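You operate a simulated robot arm through the tools that you are given. There is no shell and no other tool. Be economical: measure what you need, move in short steps, check, and stop when the job is done.

Carry out the task below with a simulated robot arm. There is one attempt and no reset: what you move stays moved.

TASK
Ready the jar spinner with the yellow jar: locked in, knob at the lid's speed, plug in.
Fine: plug in last; leave the switch off.

Only the result counts: the job must be done as asked and must still hold three seconds after the hand-in. Knocking over, shifting, dropping, spilling or breaking anything else fails it. A push-on lid holds only when it is set on centred and level and pressed home; a screw cap is set on level and turned clockwise until tight.

THE ROBOT
A 6-joint arm with a two-finger parallel gripper, fixed in place. Base frame: the origin is at the foot of the arm, x ahead of it, y to its left, z up; the work surface is at about z = 90.4. Lengths are in cm, angles in rad, forces in N, time in s.
With the tool pointing down near the work surface it reaches from about 36 to 82 cm from the base axis. Its first joint turns from -2.897 to 2.897 rad. Payload 3.91 kg.
Tool frame: the origin (TCP) lies between the finger pads and is the grasp point; the fingertips stand 3 cm ahead of it; z points along the fingers, y is the line along which they close. Largest opening 11 cm; finger width 2, thickness 1; the body of the gripper, 4.8 by 11.2 cm, starts 5.5 cm behind the TCP.
Orientation is told as [roll, pitch, yaw] about the base's x, y, z axes, in that order, counted from this pose: with the fingers straight down and closing along the base's y, the tool's x points along the base's -x, its y along +y and its z along -z.

THE INTERFACE
- The arm moves only by the tool move_arm. Its argument "increments" is a list of rows, each a list of 3 entries, a list of its own where there are three numbers: the opening, from 0 (shut) to 1 (fully open), then the shift along the tool's x, y, z in cm, then the turn, a rotation vector about the tool's x, y, z in rad. In form: [[gripper, [x, y, z], [wx, wy, wz]], ...]. A call has 1 to 12 rows; each row shifts and turns the commanded pose from where the row before left it, along the tool's axes as they then stand. A row lasts 0.2 s, in which the tool goes at most 5 cm and 0.15 rad; a call with a longer step from one row to the next is refused whole, and so is a gripper value outside its range. Where a pose cannot be reached the arm comes as near as it can. A force on the tool above 40 N (or 10 N above the force at the start of the call, whichever is more), or a blocked arm, ends the call early, and 0.2 s more pass. The fingers move at their own pace (about 4.5 cm/s each) and stop on an object; they squeeze with about 36 N. The grip force told is the motor's: it shows also when the fingers shut on nothing. Time passes only in rows, and 0.2 s behind the last, so rows that do not move let the fingers close. The reply holds the time, the measured pose of the TCP, the force on the tool along the base axes, the opening and the grip force, in the units named above and with some noise, and new pictures: "show" is both (left out), scene, wrist or none.
- Cameras (640 x 400 px; columns grow to the right, rows downward): "scene" is fixed at [39.84, -64.8, 168.95]; the picture's right is [0.99, -0.16, 0.00], its down [-0.12, -0.75, -0.65] and it looks along [0.10, 0.64, -0.76] (base axes); focal length 318 px, centre (320, 200). "wrist" rides on the gripper at [7.7, 0.7, -11.4] in the tool frame; the picture's right is [-0.09, 1.00, 0.00], its down [-0.80, -0.07, -0.59] and it looks along [-0.59, -0.05, 0.80] (tool axes); focal length 270 px, centre (320, 200). There is no depth. A picture from a camera that has moved, and an enlarged one, comes with that camera's place and axes in the base frame and with its lens.
- raise_lower(by): slides the trunk up (or, below 0, down) by that many cm; the arm rides with it, the base frame stays. It gives what a move gives, with no picture.
- close_up(camera, box): a new picture of the part [left, top, right, bottom] of that camera's present view, enlarged. No time passes.
- close_job(): hands the job in; it is judged then, once.

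Go step by step. Nothing tells you positions but the pictures and the camera data: compare them with the known pose of the tool, close in by small moves and look again before you grip or let go. The budget is 120 turns and 200 pictures, counting those below and the enlarged ones. Unless the task says otherwise, let go and move clear before handing in, and close with one line.

The tools are called after ">>>" as a command line: name --argument value ..., lists and objects as JSON in quotes. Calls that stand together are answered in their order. move_arm: Moves the arm, as the interface text tells. Its arguments: {"type":"object","properties":{"increments":{"type":"array"},"show":{"type":"string","enum":["both","scene","wrist","none"]}},"required":["increments"]} The other tools are called the same way: raise_lower (by) slides the trunk up or down; close_up (camera, box) takes an enlarged picture of a part of a camera's view; close_job () hands the job in.

At the start:

```text
clock: 0.0
eef_pos: [39.14, -19.62, 128.09]
tcp_rot: [0.001, 0.001, -0.001]
contact_force: [1.1, 0.4, -0.1]
opening: 11.02
gripper_force: 0.1
trunk travel left (down, up): [-57.5, 3.5]
```

scene: 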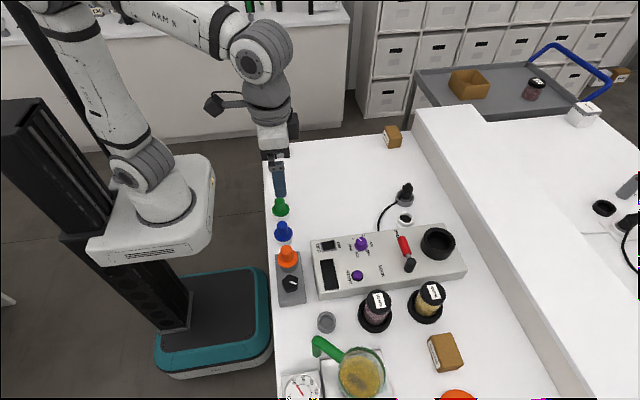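
wrist: 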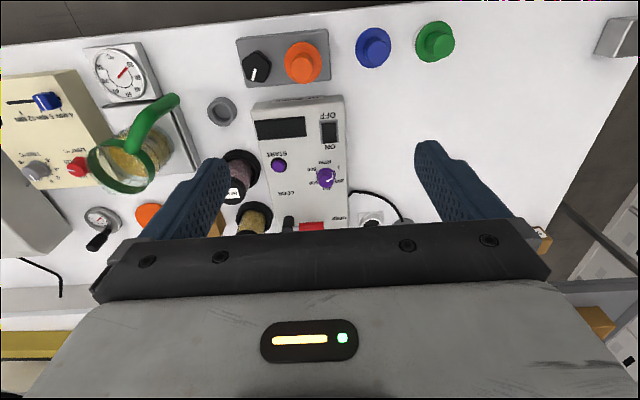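

I see a panel device (the spinner) with a black socket, knobs, a red lever and a plug beside it; two jars stand in front. I take close-ups first.

>>> close_up --camera "scene" --box '[300, 220, 480, 332]'

>>> close_up --camera "scene" --box '[350, 270, 460, 339]'

>>> close_up --camera "scene" --box '[360, 170, 470, 239]'

>>> close_up --camera "wrist" --box '[200, 80, 420, 240]'

```text
3.56 times, centred on (390, 276) of scene
camera zoom: at [39.84, -64.8, 168.95], right [0.99, -0.16, 0.0], down [-0.12, -0.75, -0.65], along [0.1, 0.64, -0.76], focal length 1132 px, centre (71, -70)
```

zoom: 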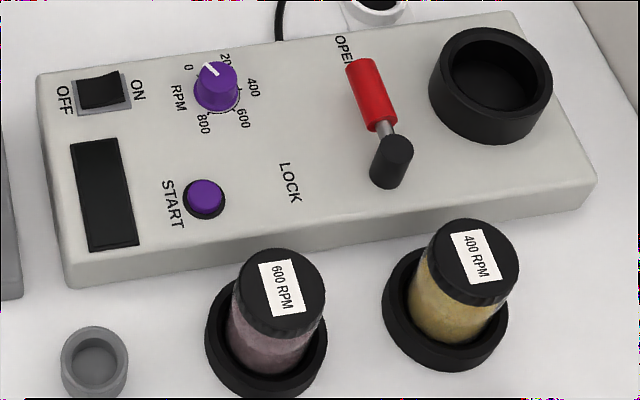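

```text
5.80 times, centred on (405, 304) of scene
camera zoom: at [39.84, -64.8, 168.95], right [0.99, -0.16, 0.0], down [-0.12, -0.75, -0.65], along [0.1, 0.64, -0.76], focal length 1845 px, centre (-173, -406)
```

zoom: 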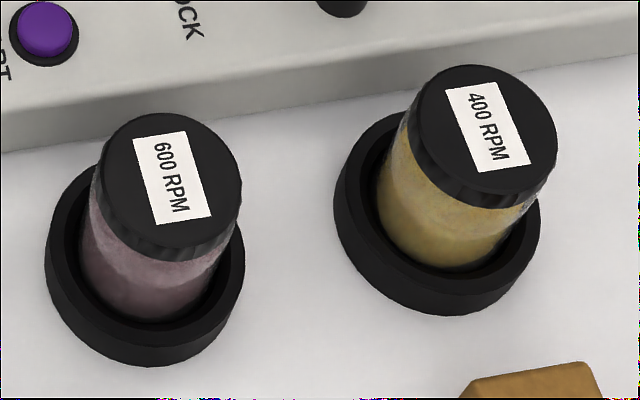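

```text
5.80 times, centred on (415, 204) of scene
camera zoom: at [39.84, -64.8, 168.95], right [0.99, -0.16, 0.0], down [-0.12, -0.75, -0.65], along [0.1, 0.64, -0.76], focal length 1845 px, centre (-231, 174)
```

zoom: 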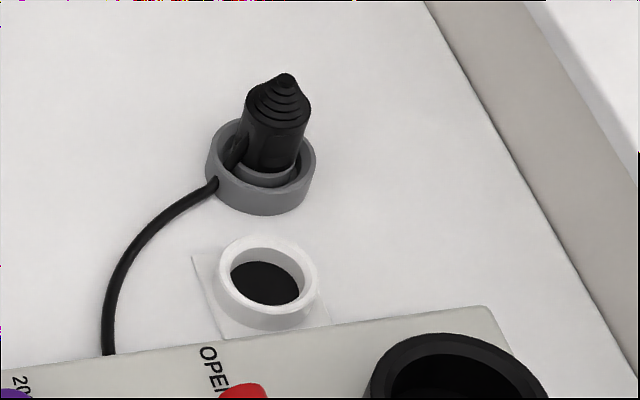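

```text
2.50 times, centred on (310, 160) of wrist
camera zoom: at [31.5, -18.98, 139.62], right [0.09, 1.0, 0.0], down [0.8, -0.07, 0.59], along [0.59, -0.05, -0.8], focal length 676 px, centre (345, 300)
```

zoom: 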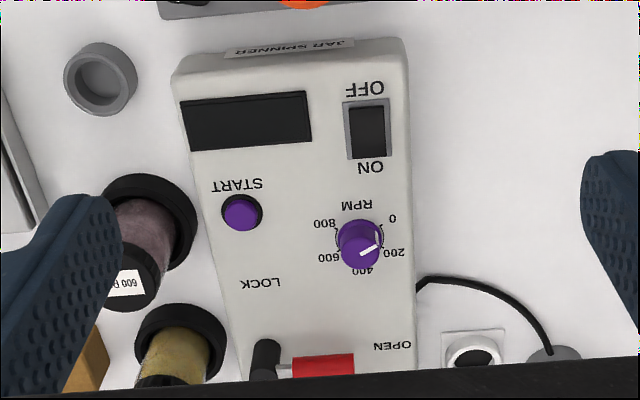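

The yellow jar (lid 400 RPM) is near (70,-38), the spinner cup near (78,-24), and the lever stands at OPEN with LOCK a quarter turn away. I move forward for a nearer view.

>>> move_arm --increments '[[1, [-4, -2, 0], [0, 0, 0]], [1, [-4, -2, 0], [0, 0, 0]], [1, [-4, -2, 0], [0, 0, 0]], [1, [-4, -2, 0], [0, 0, 0]], [1, [0, 0, 0], [0, 0, 0]]]' --show "wrist"

```text
clock: 1.2
eef_pos: [54.94, -27.66, 127.98]
tcp_rot: [0.0, 0.001, -0.001]
contact_force: [-0.6, -1.0, -0.1]
opening: 11.01
gripper_force: 0.1
trunk travel left (down, up): [-57.5, 3.5]
camera wrist: at [47.31, -26.99, 139.43], right [0.09, 1.0, 0.0], down [0.8, -0.07, 0.59], along [0.59, -0.05, -0.8], focal length 270 px, centre (320, 200)
```

wrist: 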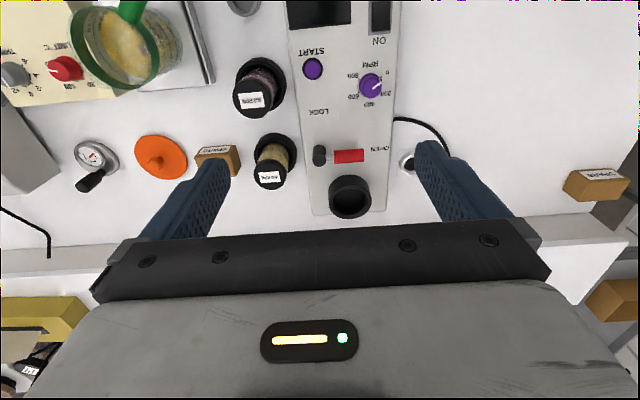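

From here everything is in view; I enlarge the spinner parts to measure.

>>> close_up --camera "wrist" --box '[280, 40, 440, 140]'

>>> close_up --camera "wrist" --box '[230, 120, 420, 239]'

```text
4.00 times, centred on (360, 90) of wrist
camera zoom: at [47.31, -26.99, 139.43], right [0.09, 1.0, 0.0], down [0.8, -0.07, 0.59], along [0.59, -0.05, -0.8], focal length 1081 px, centre (160, 640)
```

zoom: 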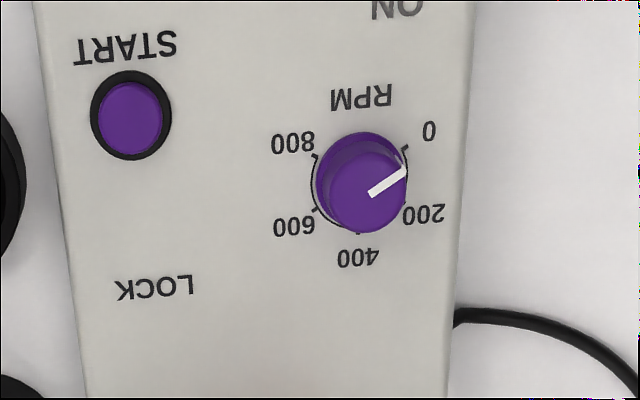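

```text
3.36 times, centred on (325, 180) of wrist
camera zoom: at [47.31, -26.99, 139.43], right [0.09, 1.0, 0.0], down [0.8, -0.07, 0.59], along [0.59, -0.05, -0.8], focal length 908 px, centre (303, 269)
```

zoom: 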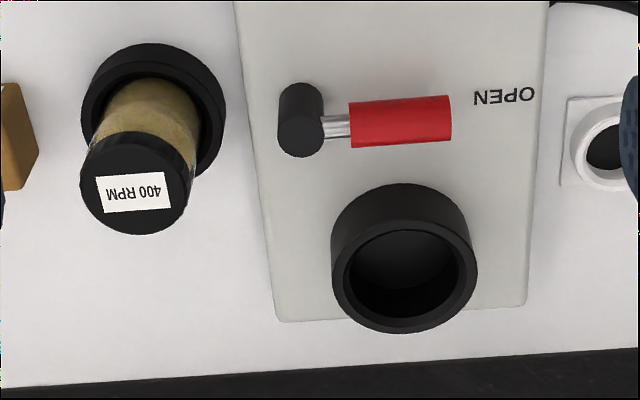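

Estimates: yellow jar at (70.3,-37.6) with lid top z≈100.6, cup at (78.1,-23.9), lever pivot at (69.2,-28.8). I go above the yellow jar and check alignment.

>>> move_arm --increments '[[0.75, [-3.1, -2, 2], [0, 0, 0]], [0.75, [-3.1, -2, 3], [0, 0, 0]], [0.75, [-3.1, -2, 3], [0, 0, 0]], [0.75, [-3.1, -2, 3], [0, 0, 0]], [0.75, [-2.96, -1.94, 3], [0, 0, 0]], [0.75, [0, 0, 4], [0, 0, 0]], [0.75, [0, 0, 2], [0, 0, 0]], [0.75, [0, 0, 0], [0, 0, 0]]]'

```text
clock: 3.0
eef_pos: [70.57, -37.59, 108.2]
tcp_rot: [-0.001, 0.0, 0.0]
contact_force: [-1.2, -0.5, 0.7]
opening: 8.22
gripper_force: 0.0
trunk travel left (down, up): [-57.5, 3.5]
camera wrist: at [62.91, -36.91, 119.61], right [0.09, 1.0, 0.0], down [0.8, -0.07, 0.59], along [0.59, -0.05, -0.8], focal length 270 px, centre (320, 200)
```

scene: 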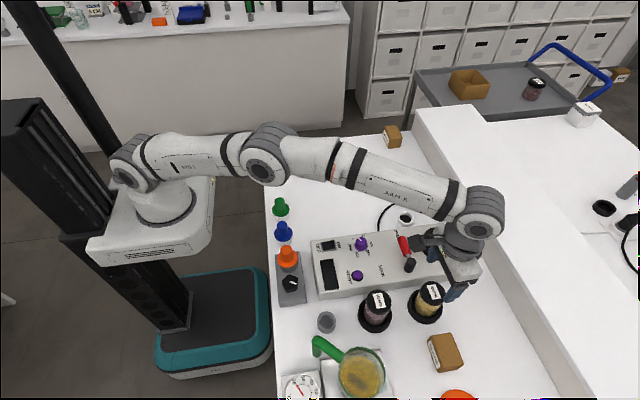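
wrist: 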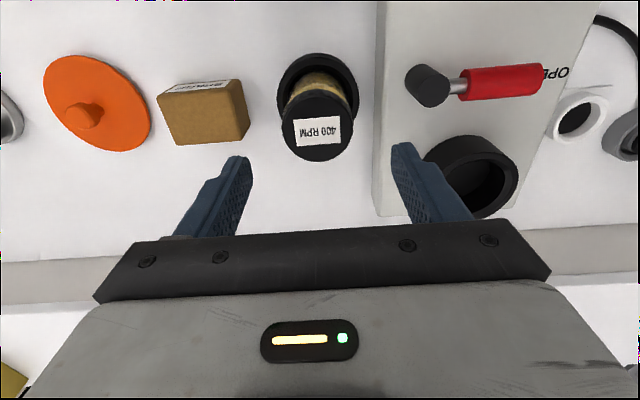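

The lid is centred at about (70.0,-37.6), so a 0.5 cm shift back, then down and close.

>>> move_arm --increments '[[0.75, [0.5, 0, 2], [0, 0, 0]], [0.75, [0, 0, 3], [0, 0, 0]], [0.75, [0, 0, 2], [0, 0, 0]], [0.75, [0, 0, 1.5], [0, 0, 0]], [0.75, [0, 0, 0], [0, 0, 0]]]' --show "both"

```text
clock: 4.2
eef_pos: [69.91, -37.7, 99.72]
tcp_rot: [0.001, 0.0, 0.001]
contact_force: [-0.6, -0.1, 0.4]
opening: 8.26
gripper_force: 0.0
trunk travel left (down, up): [-57.5, 3.5]
camera wrist: at [62.34, -37.09, 111.17], right [0.09, 1.0, 0.0], down [0.8, -0.07, 0.59], along [0.59, -0.05, -0.8], focal length 270 px, centre (320, 200)
```

scene: 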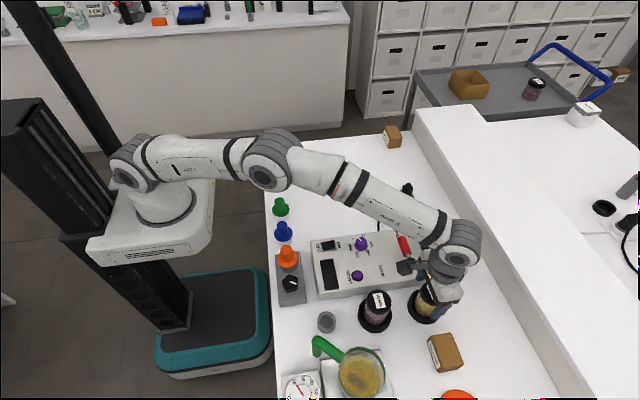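
wrist: 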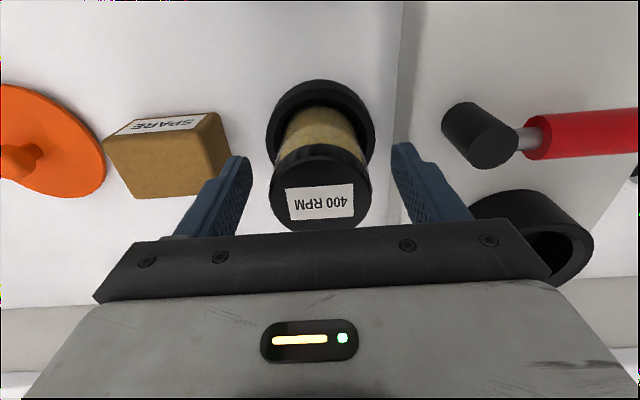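

The jar is centred between the fingers, so I close and lift a little.

>>> move_arm --increments '[[0.75, [0.2, 0, 0], [0, 0, 0]], [0.3, [0, 0, 0], [0, 0, 0]], [0.3, [0, 0, 0], [0, 0, 0]], [0.3, [0, 0, 0], [0, 0, 0]], [0.3, [0, 0, 0], [0, 0, 0]]]' --show "wrist"

```text
clock: 5.4
eef_pos: [69.85, -37.7, 99.7]
tcp_rot: [0.001, 0.0, 0.0]
contact_force: [-0.6, -0.4, 1.0]
opening: 5.49
gripper_force: 35.8
trunk travel left (down, up): [-57.5, 3.5]
camera wrist: at [62.14, -37.06, 111.16], right [0.09, 1.0, 0.0], down [0.8, -0.07, 0.59], along [0.59, -0.05, -0.8], focal length 270 px, centre (320, 200)
```

wrist: 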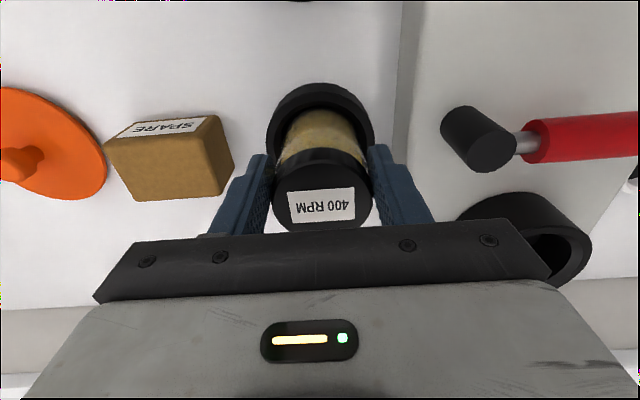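

Gripped at 5.5 cm. Lifting well above the cup rim.

>>> move_arm --increments '[[0.3, [0, 0, -1], [0, 0, 0]], [0.3, [0, 0, -3], [0, 0, 0]], [0.3, [0, 0, -3], [0, 0, 0]], [0.3, [0, 0, -3], [0, 0, 0]], [0.3, [0, 0, -2.5], [0, 0, 0]], [0.3, [0, 0, 0], [0, 0, 0]]]'

```text
clock: 6.8
eef_pos: [69.94, -37.37, 112.13]
tcp_rot: [0.001, 0.001, 0.0]
contact_force: [0.4, 0.5, -1.2]
opening: 5.49
gripper_force: 36.0
trunk travel left (down, up): [-57.5, 3.5]
camera wrist: at [62.21, -36.87, 123.59], right [0.09, 1.0, 0.0], down [0.8, -0.07, 0.59], along [0.59, -0.05, -0.8], focal length 270 px, centre (320, 200)
```

scene: 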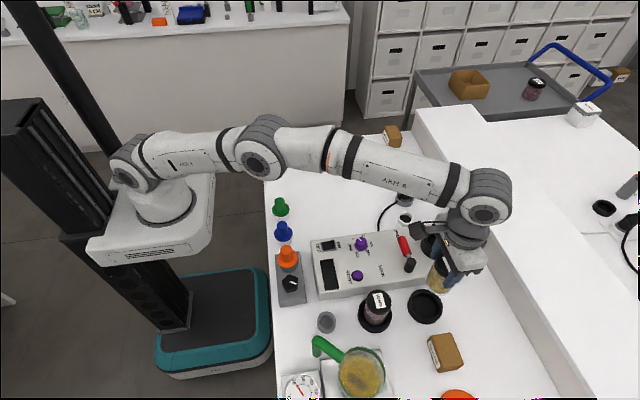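
wrist: 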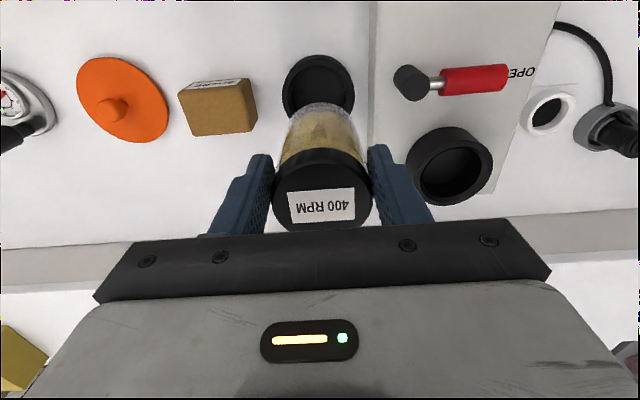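

The jar is out cleanly. I zoom on the cup to fix its place from here.

>>> close_up --camera "wrist" --box '[380, 40, 620, 220]'

>>> close_up --camera "scene" --box '[390, 190, 490, 300]'

```text
2.22 times, centred on (500, 130) of wrist
camera zoom: at [62.21, -36.87, 123.59], right [0.09, 1.0, 0.0], down [0.8, -0.07, 0.59], along [0.59, -0.05, -0.8], focal length 601 px, centre (-80, 356)
```

zoom: 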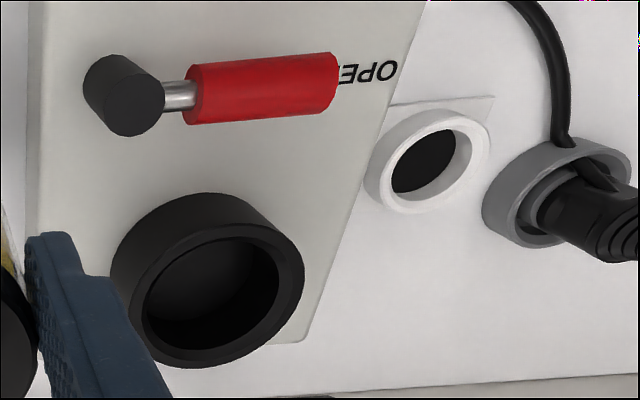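

```text
3.64 times, centred on (440, 245) of scene
camera zoom: at [39.84, -64.8, 168.95], right [0.99, -0.16, 0.0], down [-0.12, -0.75, -0.65], along [0.1, 0.64, -0.76], focal length 1158 px, centre (-116, 36)
```

zoom: 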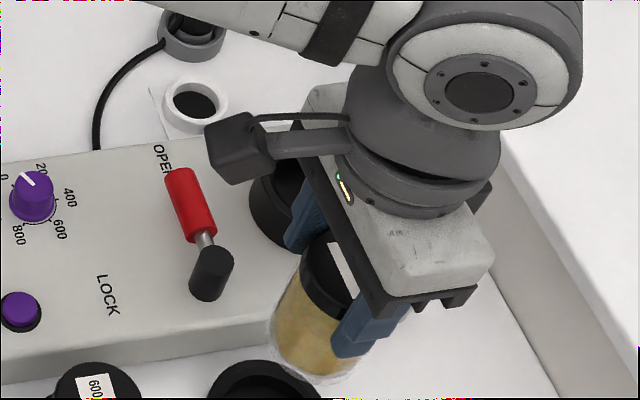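

Cup estimate (78.3,-23.8), rim z ≈98.6. I move above it at this height and check reach.

>>> move_arm --increments '[[0.3, [-1.4, 2.2, 0], [0, 0, 0]], [0.3, [-1.4, 2.3, 0], [0, 0, 0]], [0.3, [-1.4, 2.3, 0], [0, 0, 0]], [0.3, [-1.4, 2.3, 0], [0, 0, 0]], [0.3, [-1.4, 2.3, 0], [0, 0, 0]], [0.3, [-1.4, 2.17, 0], [0, 0, 0]], [0.3, [0, 0, 0], [0, 0, 0]]]'

```text
clock: 8.4
eef_pos: [77.29, -23.91, 111.81]
tcp_rot: [0.0, 0.002, 0.0]
contact_force: [-0.7, 0.9, -0.6]
opening: 5.47
gripper_force: 36.0
out of reach, approached as far as the arm can: row 6
trunk travel left (down, up): [-57.5, 3.5]
camera wrist: at [69.67, -23.2, 123.23], right [0.09, 1.0, 0.0], down [0.8, -0.07, 0.59], along [0.59, -0.05, -0.81], focal length 270 px, centre (320, 200)
```

scene: 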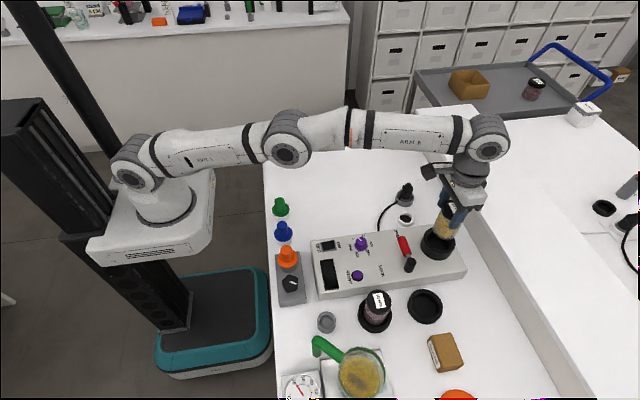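
wrist: 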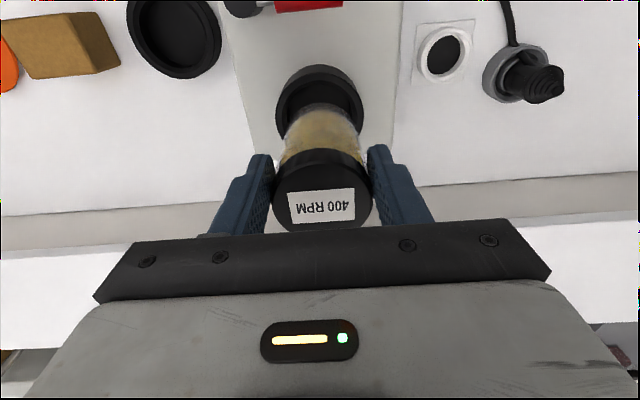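

The arm runs out just short at this height. I raise the trunk 3.5 cm to level the shoulder with the wrist and then descend.

>>> raise_lower --by 3.5

>>> move_arm --increments '[[0.3, [0, 0, 3], [0, 0, 0]], [0.3, [0, 0, 3], [0, 0, 0]], [0.3, [0, 0, 0], [0, 0, 0]]]'

```text
clock: 9.2
eef_pos: [77.19, -23.94, 115.34]
tcp_rot: [0.001, 0.001, 0.0]
contact_force: [-0.6, 0.2, -1.1]
opening: 5.48
gripper_force: 35.3
trunk travel left (down, up): [-61.0, 0.0]
```

```text
clock: 10.0
eef_pos: [77.18, -23.78, 109.28]
tcp_rot: [-0.002, 0.002, 0.001]
contact_force: [1.3, -0.6, -1.7]
opening: 5.45
gripper_force: 36.0
trunk travel left (down, up): [-61.0, 0.0]
camera wrist: at [69.51, -23.13, 120.81], right [0.09, 1.0, 0.0], down [0.8, -0.07, 0.59], along [0.59, -0.05, -0.8], focal length 270 px, centre (320, 200)
```

scene: 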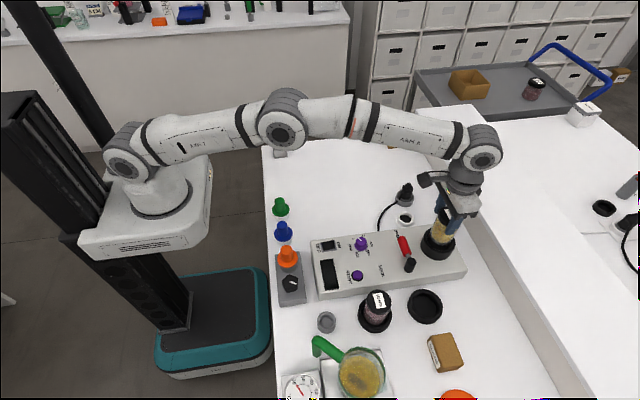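
wrist: 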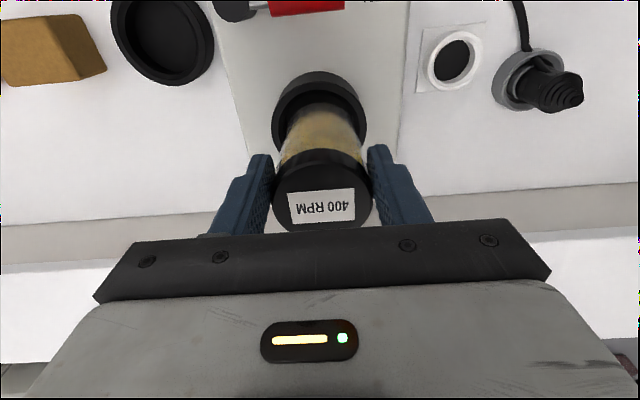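

Now there is slack. I shift 1 cm forward and enlarge both views.

>>> move_arm --increments '[[0.3, [-1.0, 0, 0], [0, 0, 0]], [0.3, [0, 0, 0], [0, 0, 0]]]' --show "none"

>>> close_up --camera "wrist" --box '[240, 50, 400, 240]'

>>> close_up --camera "scene" --box '[390, 190, 490, 270]'

```text
clock: 10.6
eef_pos: [78.22, -23.85, 109.34]
tcp_rot: [0.001, 0.001, 0.001]
contact_force: [0.2, -0.4, -1.7]
opening: 5.45
gripper_force: 36.0
trunk travel left (down, up): [-61.0, 0.0]
```

```text
2.11 times, centred on (320, 145) of wrist
camera zoom: at [70.5, -23.16, 120.85], right [0.09, 1.0, 0.0], down [0.8, -0.07, 0.59], along [0.59, -0.05, -0.8], focal length 569 px, centre (320, 316)
```

zoom: 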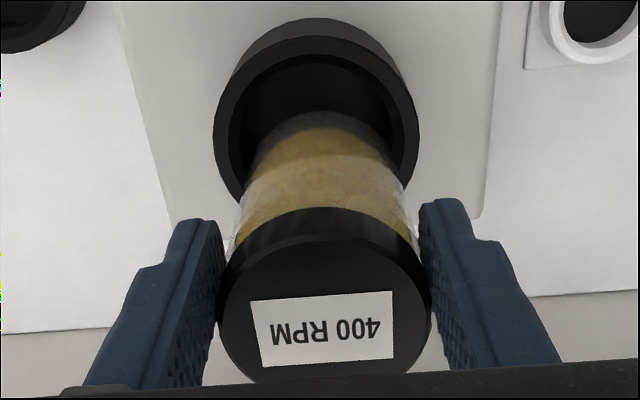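

```text
5.00 times, centred on (440, 230) of scene
camera zoom: at [39.84, -64.8, 168.95], right [0.99, -0.16, 0.0], down [-0.12, -0.75, -0.65], along [0.1, 0.64, -0.76], focal length 1592 px, centre (-280, 50)
```

zoom: 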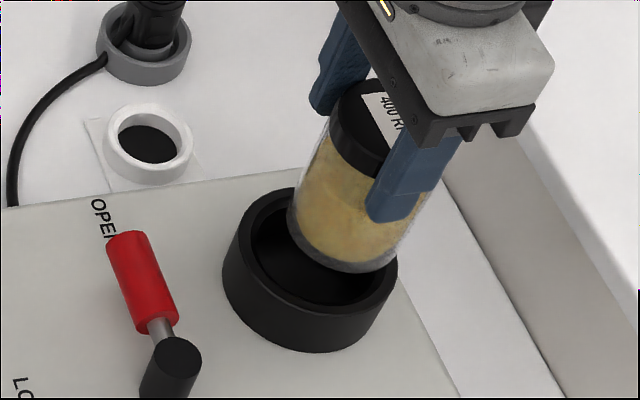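

Jar and cup look close to aligned; a finer scene zoom tells the remaining offset.

>>> close_up --camera "scene" --box '[425, 205, 485, 265]'

```text
6.67 times, centred on (455, 235) of scene
camera zoom: at [39.84, -64.8, 168.95], right [0.99, -0.16, 0.0], down [-0.12, -0.75, -0.65], along [0.1, 0.64, -0.76], focal length 2122 px, centre (-580, -33)
```

zoom: 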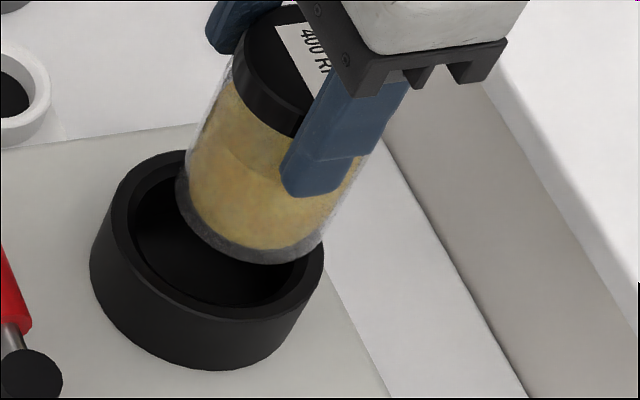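

The jar sits about 0.4–0.8 cm too far out in x. I correct 0.4 and lower it until the bottom is nearly at the rim, where parallax vanishes.

>>> move_arm --increments '[[0.3, [0.4, 0, 0.7], [0, 0, 0]], [0.3, [0, 0, 0.7], [0, 0, 0]], [0.3, [0, 0, 0], [0, 0, 0]]]' --show "none"

>>> close_up --camera "wrist" --box '[260, 50, 380, 150]'

>>> close_up --camera "scene" --box '[415, 205, 475, 265]'

```text
clock: 11.4
eef_pos: [77.8, -23.88, 107.91]
tcp_rot: [-0.001, 0.002, -0.001]
contact_force: [-0.1, 0.2, -1.8]
opening: 5.46
gripper_force: 36.0
trunk travel left (down, up): [-61.0, 0.0]
```

```text
4.00 times, centred on (320, 100) of wrist
camera zoom: at [70.16, -23.19, 119.37], right [0.09, 1.0, 0.0], down [0.8, -0.07, 0.59], along [0.59, -0.05, -0.8], focal length 1081 px, centre (320, 600)
```

zoom: 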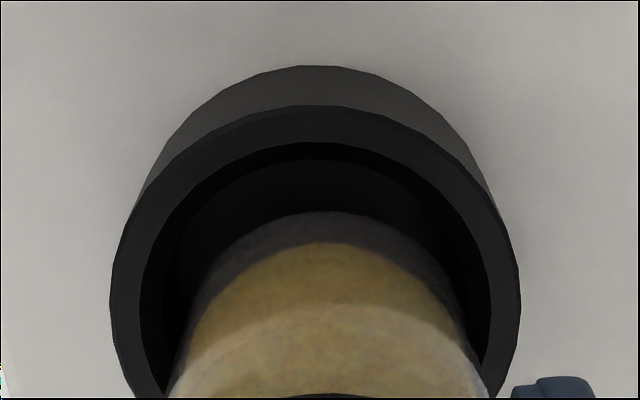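

```text
6.67 times, centred on (445, 235) of scene
camera zoom: at [39.84, -64.8, 168.95], right [0.99, -0.16, 0.0], down [-0.12, -0.75, -0.65], along [0.1, 0.64, -0.76], focal length 2122 px, centre (-513, -33)
```

zoom: 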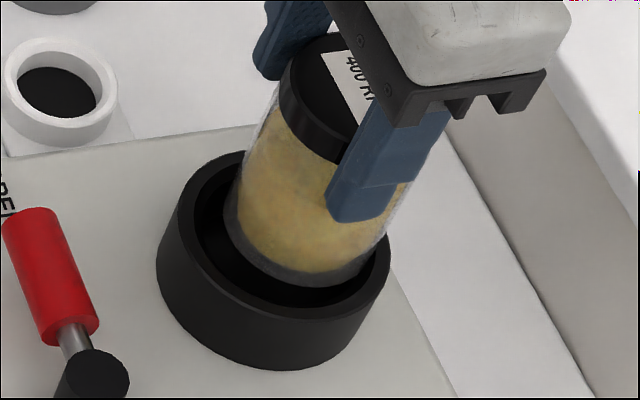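

Both views agree on about 0.4 cm in x and 0.2 cm in y still to correct. I correct and lower slowly.

>>> move_arm --increments '[[0.3, [0.35, -0.2, 0], [0, 0, 0]], [0.3, [0, 0, 0.7], [0, 0, 0]], [0.3, [0, 0, 0.7], [0, 0, 0]], [0.3, [0, 0, 0], [0, 0, 0]]]' --show "none"

>>> close_up --camera "wrist" --box '[260, 50, 380, 150]'

>>> close_up --camera "scene" --box '[415, 205, 475, 265]'

```text
clock: 12.4
eef_pos: [77.43, -23.92, 106.23]
tcp_rot: [0.001, 0.006, 0.0]
contact_force: [-2.0, 0.1, -4.9]
opening: 5.44
gripper_force: 36.5
trunk travel left (down, up): [-61.0, 0.0]
```

```text
4.00 times, centred on (320, 100) of wrist
camera zoom: at [69.84, -23.35, 117.73], right [0.09, 1.0, 0.0], down [0.8, -0.07, 0.59], along [0.59, -0.05, -0.81], focal length 1081 px, centre (320, 600)
```

zoom: 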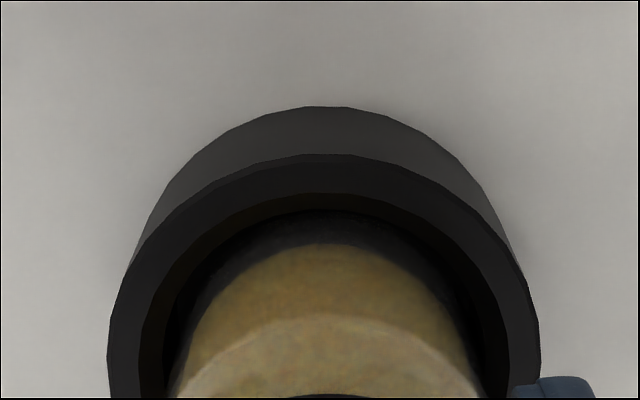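

```text
6.67 times, centred on (445, 235) of scene
camera zoom: at [39.84, -64.8, 168.95], right [0.99, -0.16, 0.0], down [-0.12, -0.75, -0.65], along [0.1, 0.64, -0.76], focal length 2122 px, centre (-513, -33)
```

zoom: 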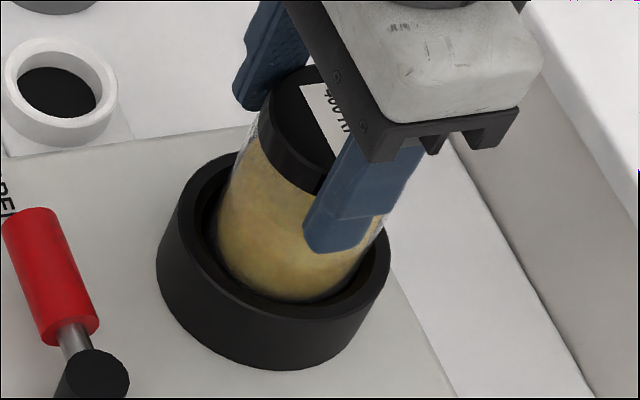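

The jar is entering the cup. The force reading shifted a little, so I re-read at rest.

>>> move_arm --increments '[[0.3, [0, 0, 0], [0, 0, 0]], [0.3, [0, 0, 0], [0, 0, 0]]]' --show "none"

```text
clock: 13.0
eef_pos: [77.46, -23.93, 106.47]
tcp_rot: [-0.001, 0.001, -0.001]
contact_force: [-6.8, 2.4, -5.8]
opening: 5.48
gripper_force: 36.5
trunk travel left (down, up): [-61.0, 0.0]
```

There is a sideways force in x; I nudge x a little to see which way it relaxes.

>>> move_arm --increments '[[0.3, [-0.2, 0, 0], [0, 0, 0]], [0.3, [0, 0, 0], [0, 0, 0]]]' --show "none"

```text
clock: 13.6
eef_pos: [77.68, -23.96, 106.57]
tcp_rot: [-0.001, 0.001, 0.0]
contact_force: [-15.9, 2.0, -5.8]
opening: 5.48
gripper_force: 36.0
trunk travel left (down, up): [-61.0, 0.0]
```

Force pushes the jar back toward -x, so it is touching the far wall; I move 0.5 cm back and +0.1 in y.

>>> move_arm --increments '[[0.3, [0.5, 0.1, 0], [0, 0, 0]], [0.3, [0, 0, 0], [0, 0, 0]]]' --show "none"

>>> move_arm --increments '[[0.3, [0.2, 0, 0], [0, 0, 0]], [0.3, [0, 0, 0], [0, 0, 0]]]' --show "none"

```text
clock: 14.2
eef_pos: [77.27, -23.86, 106.6]
tcp_rot: [0.0, 0.0, 0.0]
contact_force: [-0.4, 0.6, -1.4]
opening: 5.47
gripper_force: 36.1
trunk travel left (down, up): [-61.0, 0.0]
```

```text
clock: 14.8
eef_pos: [76.99, -23.89, 106.56]
tcp_rot: [-0.002, -0.001, 0.001]
contact_force: [8.5, 1.2, 0.9]
opening: 5.45
gripper_force: 35.9
trunk travel left (down, up): [-61.0, 0.0]
```

Contacts on both sides put the centre at x≈77.22. I return there and descend gently.

>>> move_arm --increments '[[0.3, [-0.2, 0, 0], [0, 0, 0]], [0.3, [0, 0, 0.5], [0, 0, 0]], [0.3, [0, 0, 0.5], [0, 0, 0]], [0.3, [0, 0, 0], [0, 0, 0]]]' --show "none"

>>> close_up --camera "scene" --box '[415, 205, 475, 265]'

```text
clock: 15.8
eef_pos: [77.2, -23.84, 105.39]
tcp_rot: [0.0, 0.003, -0.001]
contact_force: [0.5, 0.4, -1.5]
opening: 5.45
gripper_force: 35.9
trunk travel left (down, up): [-61.0, 0.0]
```

```text
6.67 times, centred on (445, 235) of scene
camera zoom: at [39.84, -64.8, 168.95], right [0.99, -0.16, 0.0], down [-0.12, -0.75, -0.65], along [0.1, 0.64, -0.76], focal length 2122 px, centre (-513, -33)
```

zoom: 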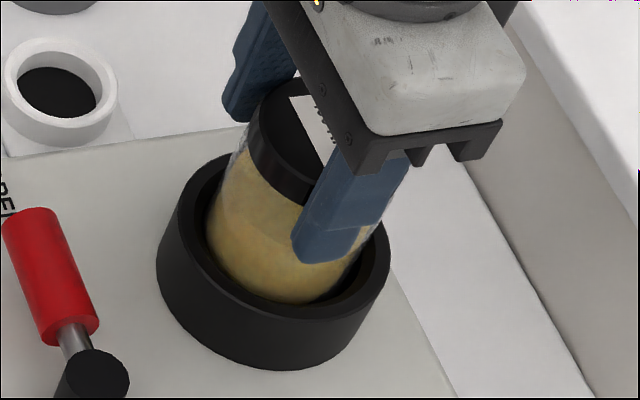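

No load now and the jar is sliding in. I keep lowering until it touches the floor.

>>> move_arm --increments '[[0.3, [0, 0, 0.5], [0, 0, 0]], [0.3, [0, 0, 0.4], [0, 0, 0]], [0.3, [0, 0, 0], [0, 0, 0]]]' --show "none"

>>> move_arm --increments '[[0.3, [0, 0, 0.4], [0, 0, 0]], [0.3, [0, 0, 0], [0, 0, 0]]]' --show "none"

```text
clock: 16.6
eef_pos: [77.22, -23.99, 104.85]
tcp_rot: [-0.002, -0.001, 0.001]
contact_force: [0.6, 1.7, 7.2]
opening: 5.44
gripper_force: 35.8
trunk travel left (down, up): [-61.0, 0.0]
```

```text
clock: 17.2
eef_pos: [76.99, -23.84, 104.56]
tcp_rot: [-0.002, -0.004, 0.0]
contact_force: [-1.1, -0.8, 24.7]
opening: 5.44
gripper_force: 36.2
trunk travel left (down, up): [-61.0, 0.0]
```

Floor contact at z≈104.75. I look before releasing.

>>> close_up --camera "wrist" --box '[240, 50, 400, 240]'

>>> close_up --camera "scene" --box '[415, 205, 475, 265]'

```text
2.11 times, centred on (320, 145) of wrist
camera zoom: at [69.33, -23.3, 116.07], right [0.09, 1.0, 0.0], down [0.8, -0.07, 0.6], along [0.6, -0.05, -0.8], focal length 569 px, centre (320, 316)
```

zoom: 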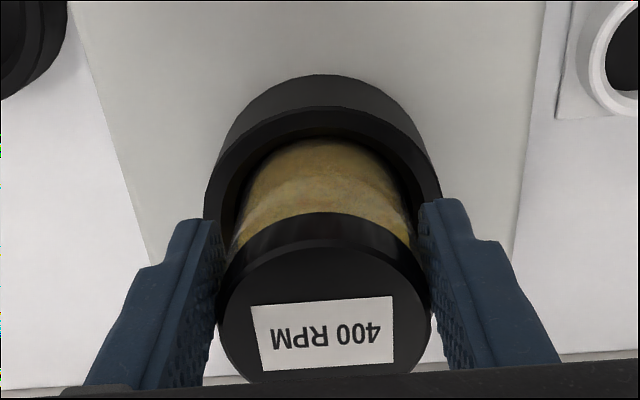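

```text
6.67 times, centred on (445, 235) of scene
camera zoom: at [39.84, -64.8, 168.95], right [0.99, -0.16, 0.0], down [-0.12, -0.75, -0.65], along [0.1, 0.64, -0.76], focal length 2122 px, centre (-513, -33)
```

zoom: 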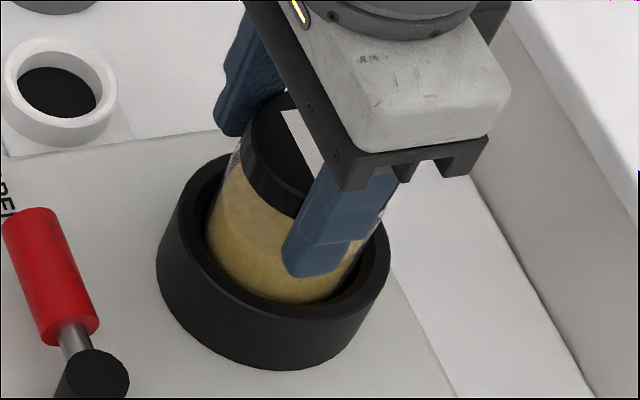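

It looks seated and level. I release, opening just enough, and retreat straight up.

>>> move_arm --increments '[[0.3, [-0.2, 0, -0.35], [0, 0, 0]], [0.7, [0, 0, 0], [0, 0, 0]], [0.7, [0, 0, 0], [0, 0, 0]], [0.7, [0, 0, 0], [0, 0, 0]], [0.7, [0, 0, -3], [0, 0, 0]], [0.7, [0, 0, -4], [0, 0, 0]], [0.7, [0, 0, -2], [0, 0, 0]], [0.7, [4, 0, 0], [0, 0, 0]], [0.7, [3, 0, 0], [0, 0, 0]], [0.7, [0, 0, 0], [0, 0, 0]]]'

>>> close_up --camera "wrist" --box '[220, 60, 420, 220]'

>>> close_up --camera "scene" --box '[385, 205, 475, 280]'

```text
clock: 19.4
eef_pos: [70.62, -24.01, 113.62]
tcp_rot: [0.001, -0.002, 0.001]
contact_force: [1.3, 0.2, 1.2]
opening: 7.7
gripper_force: 0.0
trunk travel left (down, up): [-61.0, 0.0]
camera wrist: at [62.88, -23.31, 125.06], right [0.09, 1.0, 0.0], down [0.8, -0.07, 0.59], along [0.59, -0.05, -0.8], focal length 270 px, centre (320, 200)
```

scene: 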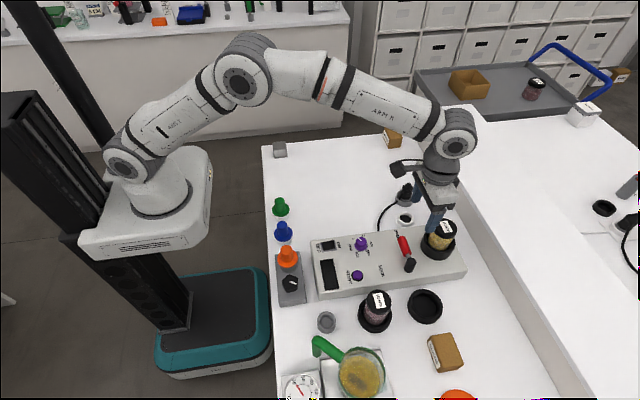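
wrist: 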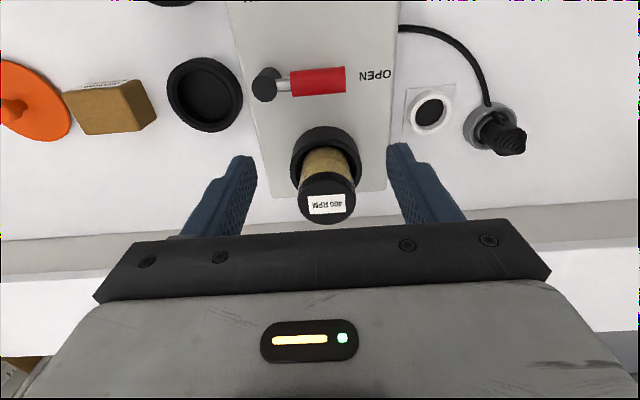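

```text
2.50 times, centred on (320, 140) of wrist
camera zoom: at [62.88, -23.31, 125.06], right [0.09, 1.0, 0.0], down [0.8, -0.07, 0.59], along [0.59, -0.05, -0.8], focal length 676 px, centre (320, 350)
```

zoom: 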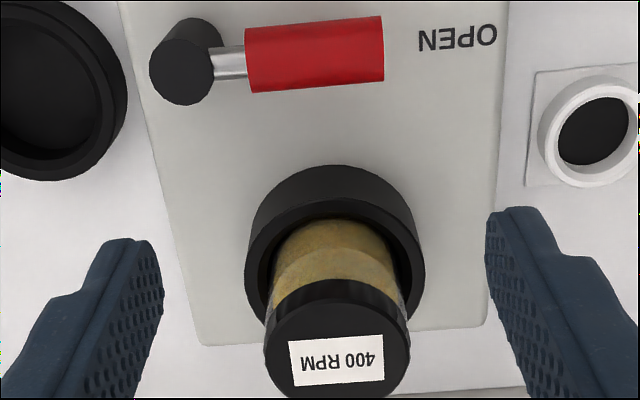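

```text
5.33 times, centred on (430, 242) of scene
camera zoom: at [39.84, -64.8, 168.95], right [0.99, -0.16, 0.0], down [-0.12, -0.75, -0.65], along [0.1, 0.64, -0.76], focal length 1698 px, centre (-267, -27)
```

zoom: 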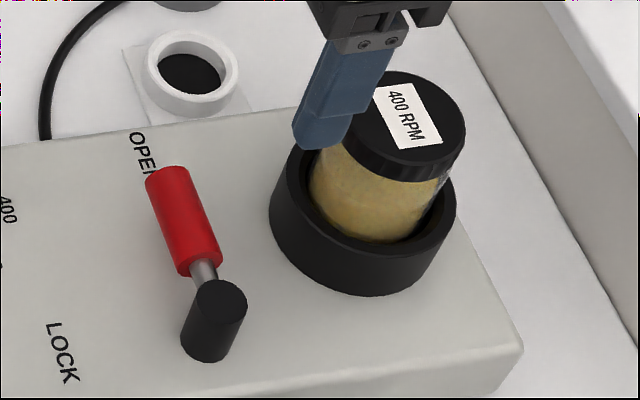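

The jar is seated in the cup. Next the lever: I shut the fingers and bring them between handle and cup, first stopping above to check.

>>> move_arm --increments '[[0, [-0.9, 1, 0], [0, 0, 0]], [0, [0, 0, 3], [0, 0, 0]], [0, [0, 0, 3], [0, 0, 0]], [0, [0, 0, 3], [0, 0, 0]], [0, [0, 0, 1.6], [0, 0, 0]], [0, [0, 0, 0], [0, 0, 0]]]'

>>> close_up --camera "scene" --box '[385, 205, 475, 280]'

```text
clock: 20.8
eef_pos: [71.39, -22.99, 102.85]
tcp_rot: [0.001, -0.002, -0.001]
contact_force: [0.1, -0.4, 0.3]
opening: 0.0
gripper_force: 36.2
trunk travel left (down, up): [-61.0, 0.0]
camera wrist: at [63.66, -22.29, 114.3], right [0.09, 1.0, 0.0], down [0.8, -0.07, 0.59], along [0.59, -0.05, -0.8], focal length 270 px, centre (320, 200)
```

scene: 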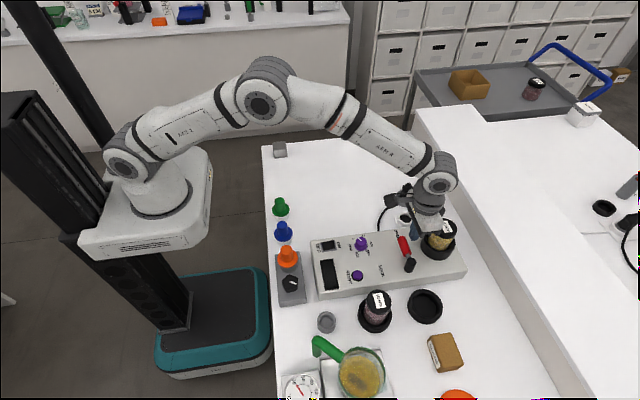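
wrist: 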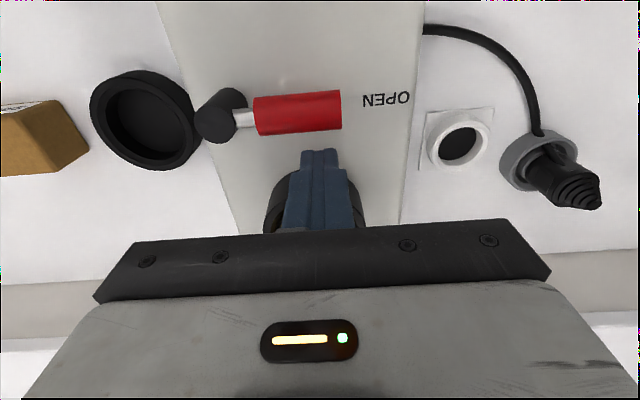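

```text
5.33 times, centred on (430, 242) of scene
camera zoom: at [39.84, -64.8, 168.95], right [0.99, -0.16, 0.0], down [-0.12, -0.75, -0.65], along [0.1, 0.64, -0.76], focal length 1698 px, centre (-267, -27)
```

zoom: 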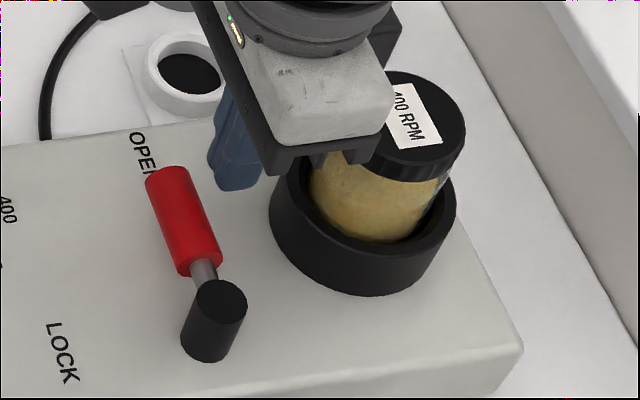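

The fingers clear handle and cup. I lower and push the handle through the first part of its arc.

>>> move_arm --increments '[[0, [0, 0, 1.5], [0, 0, 0]], [0, [0, 0, 1.4], [0, 0, 0]], [0, [0.6, -0.4, 0], [0, 0, 0]], [0, [1, 0.1, 0], [0, 0, 0]], [0, [1, 0.05, 0], [0, 0, 0]], [0, [1, 0.05, 0], [0, 0, 0]], [0, [0, 0, 0], [0, 0, 0]]]' --show "wrist"

>>> close_up --camera "scene" --box '[385, 205, 475, 280]'

```text
clock: 22.4
eef_pos: [67.79, -23.12, 100.1]
tcp_rot: [0.0, -0.001, 0.0]
contact_force: [0.7, 0.5, -1.3]
opening: 0.0
gripper_force: 36.6
trunk travel left (down, up): [-61.0, 0.0]
camera wrist: at [60.13, -22.49, 111.67], right [0.09, 1.0, 0.0], down [0.8, -0.07, 0.59], along [0.59, -0.05, -0.8], focal length 270 px, centre (320, 200)
```

wrist: 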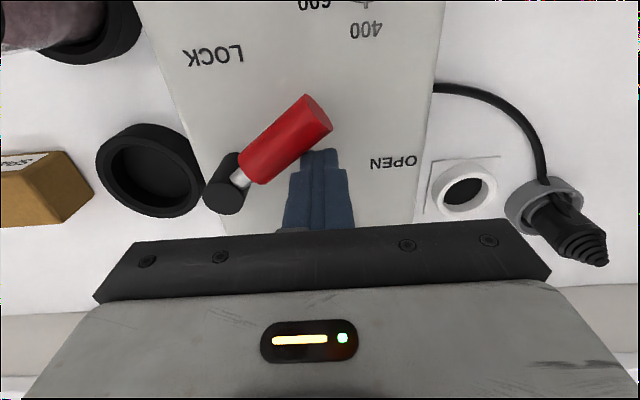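

```text
5.33 times, centred on (430, 242) of scene
camera zoom: at [39.84, -64.8, 168.95], right [0.99, -0.16, 0.0], down [-0.12, -0.75, -0.65], along [0.1, 0.64, -0.76], focal length 1698 px, centre (-267, -27)
```

zoom: 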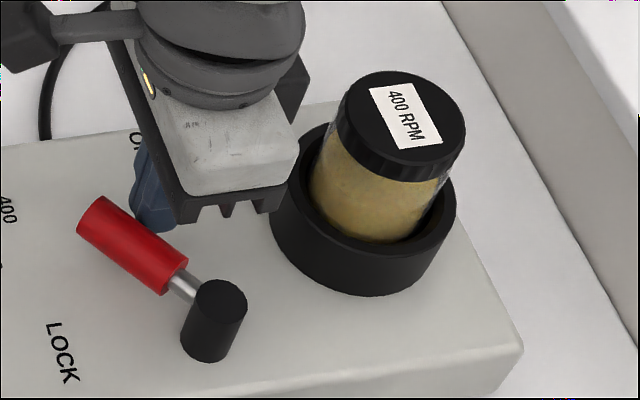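

The lever swings freely. I continue the arc to LOCK.

>>> move_arm --increments '[[0, [1.3, -0.3, 0], [0, 0, 0]], [0, [1.4, -0.9, 0], [0, 0, 0]], [0, [1.0, -1.2, 0], [0, 0, 0]], [0, [0.5, -0.9, 0], [0, 0, 0]], [0, [0.1, -0.6, 0], [0, 0, 0]], [0, [0, 0, 0], [0, 0, 0]]]' --show "wrist"

>>> close_up --camera "scene" --box '[345, 215, 455, 290]'

```text
clock: 23.0
eef_pos: [66.21, -23.47, 100.24]
tcp_rot: [0.003, -0.016, 0.006]
contact_force: [15.7, 13.7, -7.6]
opening: 0.0
gripper_force: 36.1
trunk travel left (down, up): [-61.0, 0.0]
stopped in row 2: the force on the tool passed its limit (the readings are from after the stop); the commanded pose is now the measured one
camera wrist: at [58.38, -22.98, 111.59], right [0.08, 1.0, 0.0], down [0.79, -0.07, 0.61], along [0.6, -0.05, -0.8], focal length 270 px, centre (320, 200)
```

wrist: 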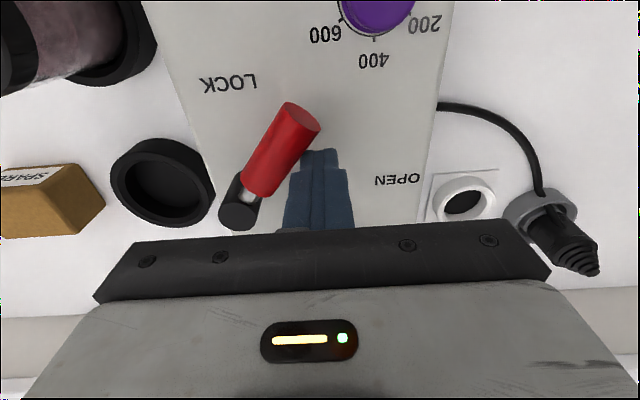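

```text
5.33 times, centred on (400, 252) of scene
camera zoom: at [39.84, -64.8, 168.95], right [0.99, -0.16, 0.0], down [-0.12, -0.75, -0.65], along [0.1, 0.64, -0.76], focal length 1698 px, centre (-107, -80)
```

zoom: 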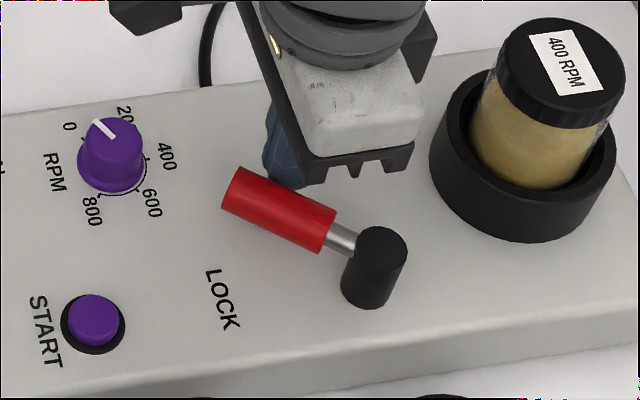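

The force limit tripped midway, though there is still arc to LOCK. I continue with slower, smaller steps.

>>> move_arm --increments '[[0, [0.3, -0.3, 0], [0, 0, 0]], [0, [0.35, -0.3, 0], [0, 0, 0]], [0, [0.35, -0.3, 0], [0, 0, 0]], [0, [0.3, -0.35, 0], [0, 0, 0]], [0, [0, 0, 0], [0, 0, 0]]]' --show "wrist"

```text
clock: 23.5
eef_pos: [66.09, -23.5, 100.28]
tcp_rot: [0.002, -0.021, 0.007]
contact_force: [15.3, 11.5, -9.2]
opening: 0.0
gripper_force: 36.3
trunk travel left (down, up): [-61.0, 0.0]
stopped in row 2: the force on the tool passed its limit (the readings are from after the stop); the commanded pose is now the measured one
camera wrist: at [58.3, -22.99, 111.61], right [0.08, 1.0, 0.01], down [0.79, -0.07, 0.61], along [0.61, -0.05, -0.79], focal length 270 px, centre (320, 200)
```

wrist: 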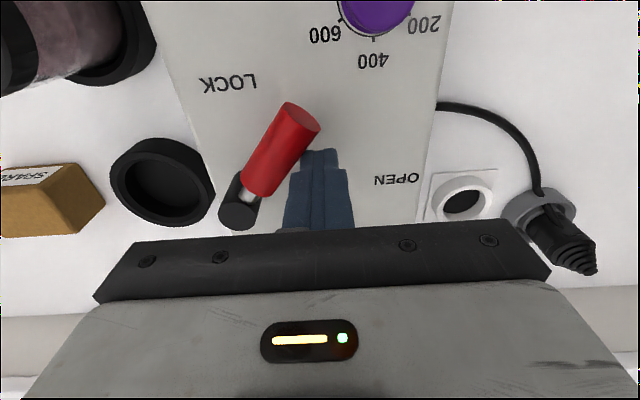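

The lever is hard against something at about 50°, short of the LOCK mark. I back off to see whether it stays and look closely at jar and lever.

>>> move_arm --increments '[[0, [-0.4, 0.5, 0], [0, 0, 0]], [0, [-0.4, 0.5, 0], [0, 0, 0]], [0, [0, 0, -3], [0, 0, 0]], [0, [0, 0, -4], [0, 0, 0]], [0, [0, 0, -4], [0, 0, 0]], [0, [4, 3, 0], [0, 0, 0]], [0, [4, 1, -3], [0, 0, 0]], [0, [0, 0, 0], [0, 0, 0]]]' --show "wrist"

>>> close_up --camera "scene" --box '[345, 205, 475, 290]'

>>> close_up --camera "wrist" --box '[190, 40, 430, 220]'

```text
refused: row 7 steps farther than a row can; nothing moved
```

```text
4.71 times, centred on (410, 248) of scene
camera zoom: at [39.84, -64.8, 168.95], right [0.99, -0.16, 0.0], down [-0.12, -0.75, -0.65], along [0.1, 0.64, -0.76], focal length 1498 px, centre (-104, -24)
```

zoom: 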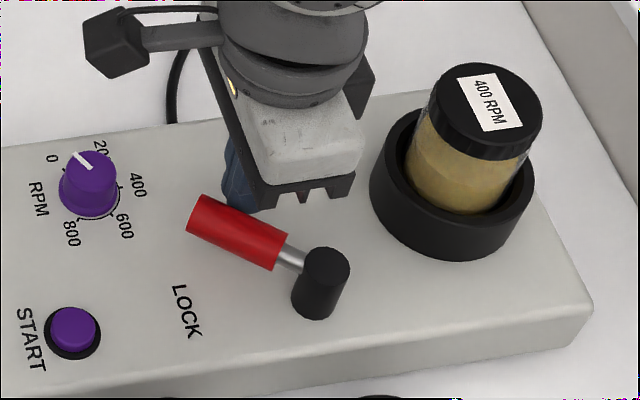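

```text
2.22 times, centred on (310, 130) of wrist
camera zoom: at [58.3, -22.99, 111.61], right [0.08, 1.0, 0.01], down [0.79, -0.07, 0.61], along [0.61, -0.05, -0.79], focal length 601 px, centre (342, 356)
```

zoom: 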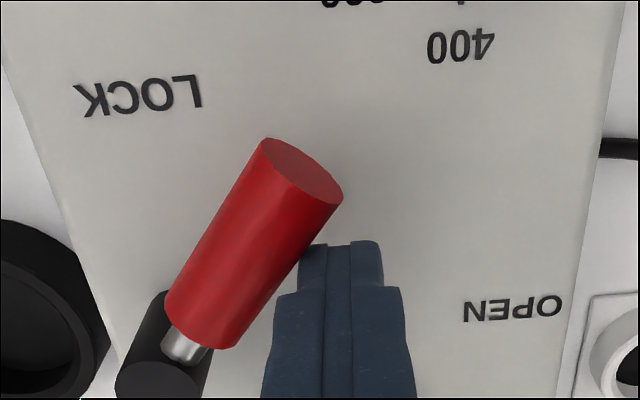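

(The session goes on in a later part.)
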